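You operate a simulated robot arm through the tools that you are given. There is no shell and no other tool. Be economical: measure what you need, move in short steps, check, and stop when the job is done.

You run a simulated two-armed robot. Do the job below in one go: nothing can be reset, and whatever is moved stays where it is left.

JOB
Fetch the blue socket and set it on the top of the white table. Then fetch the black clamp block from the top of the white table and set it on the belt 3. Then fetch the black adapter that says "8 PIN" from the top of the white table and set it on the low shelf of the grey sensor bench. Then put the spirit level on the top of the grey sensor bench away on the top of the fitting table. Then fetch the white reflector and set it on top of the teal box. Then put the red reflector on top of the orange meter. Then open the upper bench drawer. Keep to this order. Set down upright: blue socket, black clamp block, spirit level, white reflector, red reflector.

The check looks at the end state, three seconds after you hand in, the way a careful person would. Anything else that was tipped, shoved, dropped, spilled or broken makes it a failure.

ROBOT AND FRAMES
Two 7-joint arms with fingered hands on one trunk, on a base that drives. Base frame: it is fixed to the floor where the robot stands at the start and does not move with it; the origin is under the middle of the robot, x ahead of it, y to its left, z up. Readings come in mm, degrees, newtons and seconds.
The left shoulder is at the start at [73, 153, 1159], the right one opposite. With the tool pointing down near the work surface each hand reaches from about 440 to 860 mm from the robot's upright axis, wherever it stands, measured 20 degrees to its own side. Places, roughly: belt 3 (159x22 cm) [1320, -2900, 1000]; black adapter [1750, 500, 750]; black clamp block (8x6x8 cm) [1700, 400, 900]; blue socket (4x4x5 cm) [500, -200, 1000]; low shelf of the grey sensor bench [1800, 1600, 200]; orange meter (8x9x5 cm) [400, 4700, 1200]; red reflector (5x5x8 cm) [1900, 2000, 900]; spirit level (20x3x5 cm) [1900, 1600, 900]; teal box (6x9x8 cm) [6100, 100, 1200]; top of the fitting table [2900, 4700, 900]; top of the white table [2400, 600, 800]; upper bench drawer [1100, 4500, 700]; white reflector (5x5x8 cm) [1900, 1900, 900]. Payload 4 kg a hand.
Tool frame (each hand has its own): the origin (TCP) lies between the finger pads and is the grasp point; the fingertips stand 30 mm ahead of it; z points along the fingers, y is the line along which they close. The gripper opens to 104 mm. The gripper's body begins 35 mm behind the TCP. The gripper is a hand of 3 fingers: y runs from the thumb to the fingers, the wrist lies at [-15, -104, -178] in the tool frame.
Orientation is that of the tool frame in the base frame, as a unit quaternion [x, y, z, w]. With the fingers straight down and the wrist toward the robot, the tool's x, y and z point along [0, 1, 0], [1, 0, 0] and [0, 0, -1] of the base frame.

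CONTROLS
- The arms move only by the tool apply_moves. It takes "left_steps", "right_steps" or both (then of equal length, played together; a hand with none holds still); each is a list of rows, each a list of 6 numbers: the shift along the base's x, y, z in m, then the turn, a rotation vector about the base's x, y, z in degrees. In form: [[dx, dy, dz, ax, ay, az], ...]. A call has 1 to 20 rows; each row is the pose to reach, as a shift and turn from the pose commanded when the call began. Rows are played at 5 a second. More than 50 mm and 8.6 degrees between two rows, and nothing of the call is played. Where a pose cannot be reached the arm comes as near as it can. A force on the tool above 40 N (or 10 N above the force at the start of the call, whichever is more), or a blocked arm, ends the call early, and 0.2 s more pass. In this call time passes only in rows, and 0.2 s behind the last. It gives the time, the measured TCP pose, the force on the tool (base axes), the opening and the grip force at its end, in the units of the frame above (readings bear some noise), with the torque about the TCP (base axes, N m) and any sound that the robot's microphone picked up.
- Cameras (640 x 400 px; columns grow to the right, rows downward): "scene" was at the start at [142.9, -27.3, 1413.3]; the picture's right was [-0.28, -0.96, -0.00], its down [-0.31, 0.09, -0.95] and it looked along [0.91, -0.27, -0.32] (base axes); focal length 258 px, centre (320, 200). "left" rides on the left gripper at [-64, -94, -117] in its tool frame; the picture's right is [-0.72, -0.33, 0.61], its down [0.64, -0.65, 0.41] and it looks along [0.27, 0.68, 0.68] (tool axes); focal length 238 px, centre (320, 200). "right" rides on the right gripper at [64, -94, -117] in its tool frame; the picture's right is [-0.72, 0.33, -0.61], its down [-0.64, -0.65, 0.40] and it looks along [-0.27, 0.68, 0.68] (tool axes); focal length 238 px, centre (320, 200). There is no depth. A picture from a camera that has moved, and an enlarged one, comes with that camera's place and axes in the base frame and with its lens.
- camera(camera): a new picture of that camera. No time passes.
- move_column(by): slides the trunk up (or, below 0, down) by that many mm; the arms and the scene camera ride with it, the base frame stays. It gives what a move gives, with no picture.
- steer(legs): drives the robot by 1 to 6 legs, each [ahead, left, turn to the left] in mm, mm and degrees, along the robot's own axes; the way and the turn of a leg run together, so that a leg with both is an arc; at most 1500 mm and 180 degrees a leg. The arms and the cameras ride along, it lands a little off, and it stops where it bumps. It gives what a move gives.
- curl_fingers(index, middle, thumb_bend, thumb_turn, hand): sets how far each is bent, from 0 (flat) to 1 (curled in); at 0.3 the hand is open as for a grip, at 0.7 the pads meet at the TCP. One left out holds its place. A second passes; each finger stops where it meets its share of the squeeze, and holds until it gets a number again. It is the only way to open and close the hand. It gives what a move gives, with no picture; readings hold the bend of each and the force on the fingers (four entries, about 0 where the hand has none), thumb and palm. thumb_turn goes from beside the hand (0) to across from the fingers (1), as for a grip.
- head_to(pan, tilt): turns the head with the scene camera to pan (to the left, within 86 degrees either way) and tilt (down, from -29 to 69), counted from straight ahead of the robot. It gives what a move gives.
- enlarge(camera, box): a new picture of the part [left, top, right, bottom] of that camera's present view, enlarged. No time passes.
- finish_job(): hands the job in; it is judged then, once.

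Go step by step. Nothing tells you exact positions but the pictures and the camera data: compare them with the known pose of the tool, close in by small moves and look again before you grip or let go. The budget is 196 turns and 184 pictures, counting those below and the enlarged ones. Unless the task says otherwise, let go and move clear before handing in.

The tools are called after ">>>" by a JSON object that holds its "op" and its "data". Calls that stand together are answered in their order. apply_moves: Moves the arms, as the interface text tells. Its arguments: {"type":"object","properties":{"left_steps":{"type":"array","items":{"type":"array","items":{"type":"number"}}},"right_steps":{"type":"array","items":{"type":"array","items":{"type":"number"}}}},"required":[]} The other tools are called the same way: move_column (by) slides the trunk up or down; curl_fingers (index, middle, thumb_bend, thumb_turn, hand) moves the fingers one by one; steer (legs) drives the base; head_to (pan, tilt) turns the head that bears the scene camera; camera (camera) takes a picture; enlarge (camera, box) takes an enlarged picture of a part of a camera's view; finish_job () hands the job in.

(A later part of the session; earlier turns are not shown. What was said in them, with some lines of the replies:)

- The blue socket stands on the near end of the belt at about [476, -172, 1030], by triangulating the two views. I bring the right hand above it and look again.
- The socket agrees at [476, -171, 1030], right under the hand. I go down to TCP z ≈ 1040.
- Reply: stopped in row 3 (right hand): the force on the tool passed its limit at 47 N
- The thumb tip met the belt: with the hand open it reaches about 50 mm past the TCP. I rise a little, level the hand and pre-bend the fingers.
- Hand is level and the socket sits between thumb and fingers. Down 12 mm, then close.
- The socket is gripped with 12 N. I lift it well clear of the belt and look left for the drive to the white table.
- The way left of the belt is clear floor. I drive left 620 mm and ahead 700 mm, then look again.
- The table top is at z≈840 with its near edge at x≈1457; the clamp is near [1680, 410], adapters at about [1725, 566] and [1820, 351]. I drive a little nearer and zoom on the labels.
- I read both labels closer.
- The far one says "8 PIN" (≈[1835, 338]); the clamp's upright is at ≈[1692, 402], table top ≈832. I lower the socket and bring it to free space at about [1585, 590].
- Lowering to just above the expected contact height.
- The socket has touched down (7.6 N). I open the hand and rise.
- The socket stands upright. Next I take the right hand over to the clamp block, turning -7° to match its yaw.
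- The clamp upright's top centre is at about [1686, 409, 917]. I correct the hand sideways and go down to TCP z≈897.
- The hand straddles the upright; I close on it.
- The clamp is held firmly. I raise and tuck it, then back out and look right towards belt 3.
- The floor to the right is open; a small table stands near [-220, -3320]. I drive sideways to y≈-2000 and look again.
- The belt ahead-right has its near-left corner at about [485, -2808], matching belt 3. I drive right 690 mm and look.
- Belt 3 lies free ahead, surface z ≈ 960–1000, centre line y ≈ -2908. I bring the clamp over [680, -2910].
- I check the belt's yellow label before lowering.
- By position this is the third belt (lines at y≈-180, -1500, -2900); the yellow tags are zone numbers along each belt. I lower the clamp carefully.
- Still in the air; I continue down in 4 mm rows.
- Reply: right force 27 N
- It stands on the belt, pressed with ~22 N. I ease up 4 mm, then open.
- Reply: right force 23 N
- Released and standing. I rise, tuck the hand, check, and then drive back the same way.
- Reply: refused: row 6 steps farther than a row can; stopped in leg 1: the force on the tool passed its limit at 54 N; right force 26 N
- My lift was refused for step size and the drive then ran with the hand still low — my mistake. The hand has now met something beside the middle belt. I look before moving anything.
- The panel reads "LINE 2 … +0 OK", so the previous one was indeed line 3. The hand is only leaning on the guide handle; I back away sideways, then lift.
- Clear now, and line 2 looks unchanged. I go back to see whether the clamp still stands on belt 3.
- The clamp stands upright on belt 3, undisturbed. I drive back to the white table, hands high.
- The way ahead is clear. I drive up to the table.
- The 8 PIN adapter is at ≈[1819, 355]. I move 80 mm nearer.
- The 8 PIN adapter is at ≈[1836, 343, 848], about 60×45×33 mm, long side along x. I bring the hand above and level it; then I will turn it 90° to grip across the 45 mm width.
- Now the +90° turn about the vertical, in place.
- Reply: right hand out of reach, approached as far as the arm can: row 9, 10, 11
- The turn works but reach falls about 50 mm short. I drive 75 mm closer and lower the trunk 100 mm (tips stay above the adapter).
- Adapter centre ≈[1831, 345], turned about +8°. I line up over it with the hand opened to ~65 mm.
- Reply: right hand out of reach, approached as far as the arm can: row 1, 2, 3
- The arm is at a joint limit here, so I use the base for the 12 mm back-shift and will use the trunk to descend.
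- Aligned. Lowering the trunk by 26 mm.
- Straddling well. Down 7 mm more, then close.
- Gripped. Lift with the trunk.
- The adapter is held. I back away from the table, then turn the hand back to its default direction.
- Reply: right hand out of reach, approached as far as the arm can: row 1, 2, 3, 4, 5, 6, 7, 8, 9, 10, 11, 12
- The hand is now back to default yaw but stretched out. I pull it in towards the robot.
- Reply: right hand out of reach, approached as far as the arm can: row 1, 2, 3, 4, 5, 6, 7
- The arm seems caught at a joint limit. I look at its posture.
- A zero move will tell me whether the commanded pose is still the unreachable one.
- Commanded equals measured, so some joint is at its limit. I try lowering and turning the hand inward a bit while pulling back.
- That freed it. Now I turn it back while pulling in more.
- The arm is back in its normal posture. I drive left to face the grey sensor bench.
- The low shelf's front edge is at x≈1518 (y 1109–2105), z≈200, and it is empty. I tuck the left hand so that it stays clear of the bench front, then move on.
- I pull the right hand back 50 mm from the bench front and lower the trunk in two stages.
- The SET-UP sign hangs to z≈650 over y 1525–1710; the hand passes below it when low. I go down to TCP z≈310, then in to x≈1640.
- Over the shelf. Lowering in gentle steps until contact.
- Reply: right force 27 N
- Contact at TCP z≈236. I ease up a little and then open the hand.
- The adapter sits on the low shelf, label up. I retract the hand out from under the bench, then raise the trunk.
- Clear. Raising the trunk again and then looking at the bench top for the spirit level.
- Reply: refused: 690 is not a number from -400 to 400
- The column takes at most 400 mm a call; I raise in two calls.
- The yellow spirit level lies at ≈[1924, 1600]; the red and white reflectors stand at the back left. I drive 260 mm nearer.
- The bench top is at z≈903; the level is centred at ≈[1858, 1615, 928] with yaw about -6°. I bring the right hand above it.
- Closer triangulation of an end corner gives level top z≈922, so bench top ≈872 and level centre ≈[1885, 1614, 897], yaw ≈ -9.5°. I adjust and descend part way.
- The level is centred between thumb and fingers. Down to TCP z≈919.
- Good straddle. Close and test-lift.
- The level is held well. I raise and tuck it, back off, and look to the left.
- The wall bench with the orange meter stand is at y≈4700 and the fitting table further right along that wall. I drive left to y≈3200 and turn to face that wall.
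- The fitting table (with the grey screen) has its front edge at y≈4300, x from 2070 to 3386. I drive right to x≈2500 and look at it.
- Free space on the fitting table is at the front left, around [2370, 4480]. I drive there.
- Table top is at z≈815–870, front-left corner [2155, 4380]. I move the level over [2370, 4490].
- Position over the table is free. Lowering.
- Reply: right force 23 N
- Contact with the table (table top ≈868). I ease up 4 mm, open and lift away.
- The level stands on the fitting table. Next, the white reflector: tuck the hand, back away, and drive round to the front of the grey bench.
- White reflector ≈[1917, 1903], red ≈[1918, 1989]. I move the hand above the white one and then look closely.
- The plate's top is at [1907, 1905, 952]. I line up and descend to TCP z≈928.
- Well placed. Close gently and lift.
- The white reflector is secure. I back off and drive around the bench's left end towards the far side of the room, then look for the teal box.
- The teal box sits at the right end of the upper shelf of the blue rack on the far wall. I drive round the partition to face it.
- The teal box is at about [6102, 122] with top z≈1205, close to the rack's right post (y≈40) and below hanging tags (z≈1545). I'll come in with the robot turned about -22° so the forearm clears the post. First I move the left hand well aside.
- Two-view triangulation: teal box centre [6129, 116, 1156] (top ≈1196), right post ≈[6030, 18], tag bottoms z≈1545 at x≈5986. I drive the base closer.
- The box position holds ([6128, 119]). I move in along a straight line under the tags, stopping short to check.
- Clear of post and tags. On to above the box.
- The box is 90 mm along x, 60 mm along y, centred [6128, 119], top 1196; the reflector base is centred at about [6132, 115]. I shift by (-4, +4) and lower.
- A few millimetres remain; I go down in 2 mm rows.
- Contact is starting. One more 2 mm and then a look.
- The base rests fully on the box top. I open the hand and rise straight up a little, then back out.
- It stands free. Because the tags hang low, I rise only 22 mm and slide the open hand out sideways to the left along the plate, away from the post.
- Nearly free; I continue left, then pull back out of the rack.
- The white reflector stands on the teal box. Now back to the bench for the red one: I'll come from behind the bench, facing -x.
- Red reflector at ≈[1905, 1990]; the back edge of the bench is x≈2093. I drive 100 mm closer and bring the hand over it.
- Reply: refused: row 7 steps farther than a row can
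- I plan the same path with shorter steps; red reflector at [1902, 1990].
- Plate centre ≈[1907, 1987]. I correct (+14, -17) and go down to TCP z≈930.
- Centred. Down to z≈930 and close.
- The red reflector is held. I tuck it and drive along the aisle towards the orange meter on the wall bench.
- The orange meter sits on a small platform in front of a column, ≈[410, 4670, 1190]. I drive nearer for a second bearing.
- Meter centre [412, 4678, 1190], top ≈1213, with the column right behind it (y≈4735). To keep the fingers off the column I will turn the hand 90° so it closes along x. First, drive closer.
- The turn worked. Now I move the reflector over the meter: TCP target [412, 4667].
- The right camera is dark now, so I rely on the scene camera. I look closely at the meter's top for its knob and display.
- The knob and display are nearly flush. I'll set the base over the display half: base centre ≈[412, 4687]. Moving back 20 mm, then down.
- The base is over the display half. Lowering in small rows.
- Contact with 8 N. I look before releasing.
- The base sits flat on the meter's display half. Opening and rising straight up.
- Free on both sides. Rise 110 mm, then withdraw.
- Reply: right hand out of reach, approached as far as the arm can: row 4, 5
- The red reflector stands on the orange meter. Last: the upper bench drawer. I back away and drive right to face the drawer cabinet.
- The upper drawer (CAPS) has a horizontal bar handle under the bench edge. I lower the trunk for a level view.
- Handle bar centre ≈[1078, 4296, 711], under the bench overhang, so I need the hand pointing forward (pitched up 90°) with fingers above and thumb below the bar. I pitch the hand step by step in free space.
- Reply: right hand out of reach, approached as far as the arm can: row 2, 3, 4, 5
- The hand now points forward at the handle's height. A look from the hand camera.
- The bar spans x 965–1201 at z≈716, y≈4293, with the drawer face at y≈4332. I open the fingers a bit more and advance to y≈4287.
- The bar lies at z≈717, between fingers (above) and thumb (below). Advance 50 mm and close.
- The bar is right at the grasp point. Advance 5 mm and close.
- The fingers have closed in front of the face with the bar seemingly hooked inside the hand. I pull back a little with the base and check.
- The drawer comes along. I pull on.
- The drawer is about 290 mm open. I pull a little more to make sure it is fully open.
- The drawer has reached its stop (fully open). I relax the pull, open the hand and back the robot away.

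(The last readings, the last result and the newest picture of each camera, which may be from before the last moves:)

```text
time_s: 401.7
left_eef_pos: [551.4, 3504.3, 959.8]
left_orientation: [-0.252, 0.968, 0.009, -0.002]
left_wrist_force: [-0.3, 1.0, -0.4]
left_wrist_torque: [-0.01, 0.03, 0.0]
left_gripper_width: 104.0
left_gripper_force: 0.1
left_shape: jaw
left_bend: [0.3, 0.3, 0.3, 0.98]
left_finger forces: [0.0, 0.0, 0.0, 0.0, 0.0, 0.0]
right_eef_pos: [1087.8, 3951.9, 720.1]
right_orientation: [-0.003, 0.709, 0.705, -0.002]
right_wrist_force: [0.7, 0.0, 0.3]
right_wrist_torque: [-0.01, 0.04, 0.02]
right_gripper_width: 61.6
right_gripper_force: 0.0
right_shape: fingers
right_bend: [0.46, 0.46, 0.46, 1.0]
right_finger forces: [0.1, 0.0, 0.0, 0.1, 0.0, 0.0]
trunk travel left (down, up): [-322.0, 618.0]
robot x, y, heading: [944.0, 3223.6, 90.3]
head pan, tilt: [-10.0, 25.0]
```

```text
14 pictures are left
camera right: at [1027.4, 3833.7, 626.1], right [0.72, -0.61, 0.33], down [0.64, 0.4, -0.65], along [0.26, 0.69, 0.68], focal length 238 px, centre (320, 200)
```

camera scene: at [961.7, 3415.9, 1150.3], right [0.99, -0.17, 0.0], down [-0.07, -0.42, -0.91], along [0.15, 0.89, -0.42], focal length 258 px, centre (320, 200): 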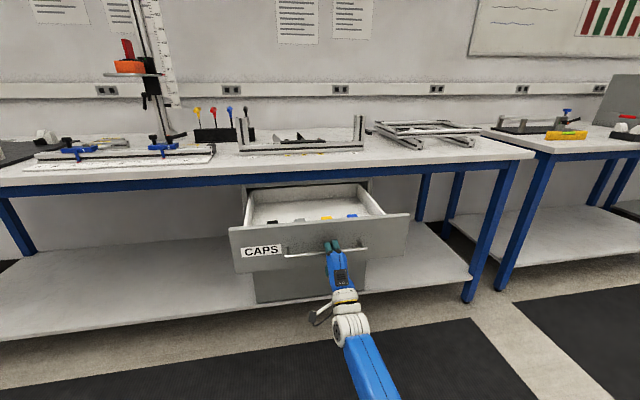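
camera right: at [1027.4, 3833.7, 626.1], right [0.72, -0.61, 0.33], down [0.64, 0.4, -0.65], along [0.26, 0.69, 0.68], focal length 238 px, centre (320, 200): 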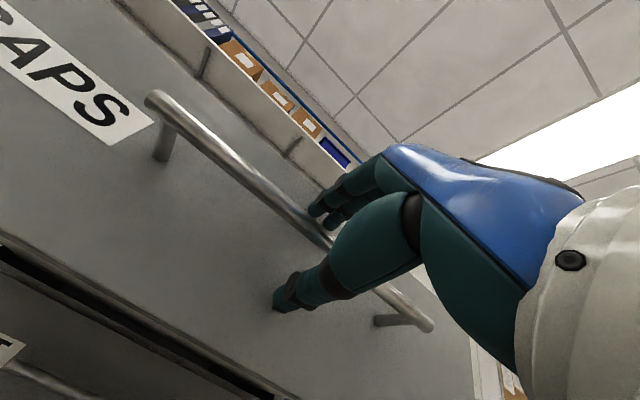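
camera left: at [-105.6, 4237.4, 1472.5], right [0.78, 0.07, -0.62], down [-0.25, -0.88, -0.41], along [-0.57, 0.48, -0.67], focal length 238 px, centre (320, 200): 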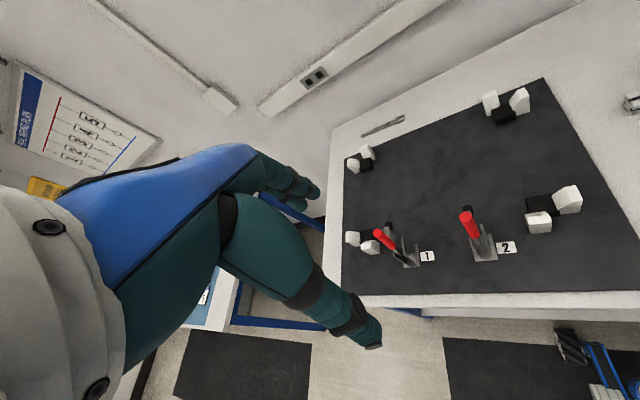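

The bar is free between the open fingers and thumb. I back the robot straight away and take a last look.

>>> {"op": "steer", "data": {"legs": [[-300, 0, 0]]}}

>>> {"op": "camera", "data": {"camera": "scene"}}

```text
time_s: 403.8
left_eef_pos: [554.7, 3197.5, 959.2]
left_orientation: [-0.252, 0.968, 0.008, -0.002]
left_wrist_force: [-0.5, 0.1, 0.8]
left_wrist_torque: [0.02, 0.0, 0.0]
left_gripper_width: 103.9
left_gripper_force: 0.0
left_shape: jaw
left_bend: [0.3, 0.3, 0.3, 0.98]
left_finger forces: [0.1, 0.1, 0.1, 0.0, 0.1, 0.0]
right_eef_pos: [1090.9, 3645.6, 720.4]
right_orientation: [-0.003, 0.709, 0.705, -0.001]
right_wrist_force: [0.3, -0.1, -0.1]
right_wrist_torque: [-0.01, -0.01, 0.0]
right_gripper_width: 61.7
right_gripper_force: 0.0
right_shape: fingers
right_bend: [0.46, 0.46, 0.46, 1.0]
right_finger forces: [0.0, 0.1, 0.0, 0.0, 0.1, 0.1]
trunk travel left (down, up): [-322.0, 618.0]
robot x, y, heading: [949.5, 2913.5, 90.3]
head pan, tilt: [-10.0, 25.0]
```

```text
13 pictures are left
camera scene: at [964.2, 3058.4, 1150.5], right [0.99, -0.17, 0.0], down [-0.07, -0.42, -0.91], along [0.15, 0.89, -0.42], focal length 258 px, centre (320, 200)
```

scene: 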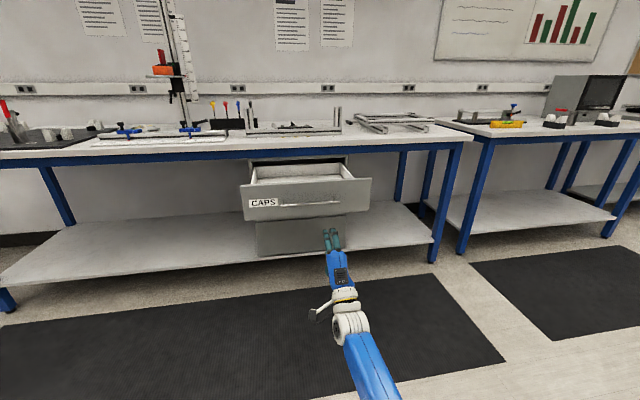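

The drawer stays open. I check the red reflector and the level once more.

>>> {"op": "enlarge", "data": {"camera": "scene", "box": [130, 30, 230, 110]}}

>>> {"op": "enlarge", "data": {"camera": "scene", "box": [440, 70, 640, 170]}}

```text
5.00 times, centred on (180, 70) of scene
camera zoom: at [964.2, 3058.4, 1150.5], right [0.99, -0.17, 0.0], down [-0.07, -0.42, -0.91], along [0.15, 0.89, -0.42], focal length 1290 px, centre (1020, 850)
```

zoom: 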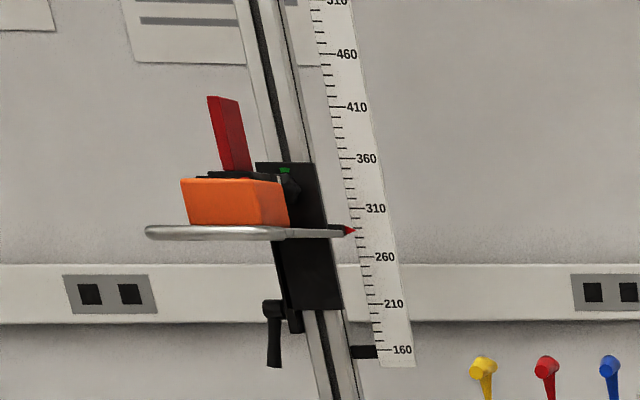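

```text
3.20 times, centred on (540, 120) of scene
camera zoom: at [964.2, 3058.4, 1150.5], right [0.99, -0.17, 0.0], down [-0.07, -0.42, -0.91], along [0.15, 0.89, -0.42], focal length 826 px, centre (-384, 456)
```

zoom: 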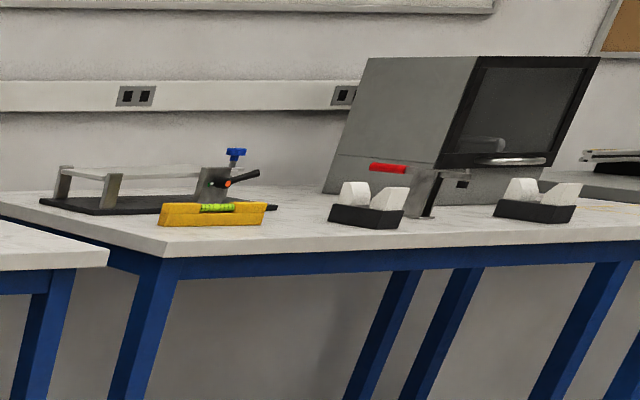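

All seven placements look right, everything stands upright and the drawer is open with both hands clear. I hand in.

>>> {"op": "finish_job", "data": {}}

```text
The job is handed in.
```

I did all seven steps in the order given and handed the job in; I don't have the check's result.

- **Blue socket:** standing upright on the white table.
- **Black clamp block:** standing upright on belt 3.
- **"8 PIN" adapter:** on the low shelf of the grey sensor bench.
- **Spirit level:** upright on the fitting table.
- **White reflector:** upright on the teal box. It is turned about 20 degrees, so its base may overhang the box top by a few millimetres.
- **Red reflector:** upright on the orange meter.
- **Upper bench drawer:** pulled fully open.

One mishap on the way: I drove off from belt 3 before lifting the hand, and it ran into a guide handle beside line 2 at about 54 N. Line 2's panel still read "+0" and "OK", and nothing there looked moved. I went back and found the clamp block still standing.
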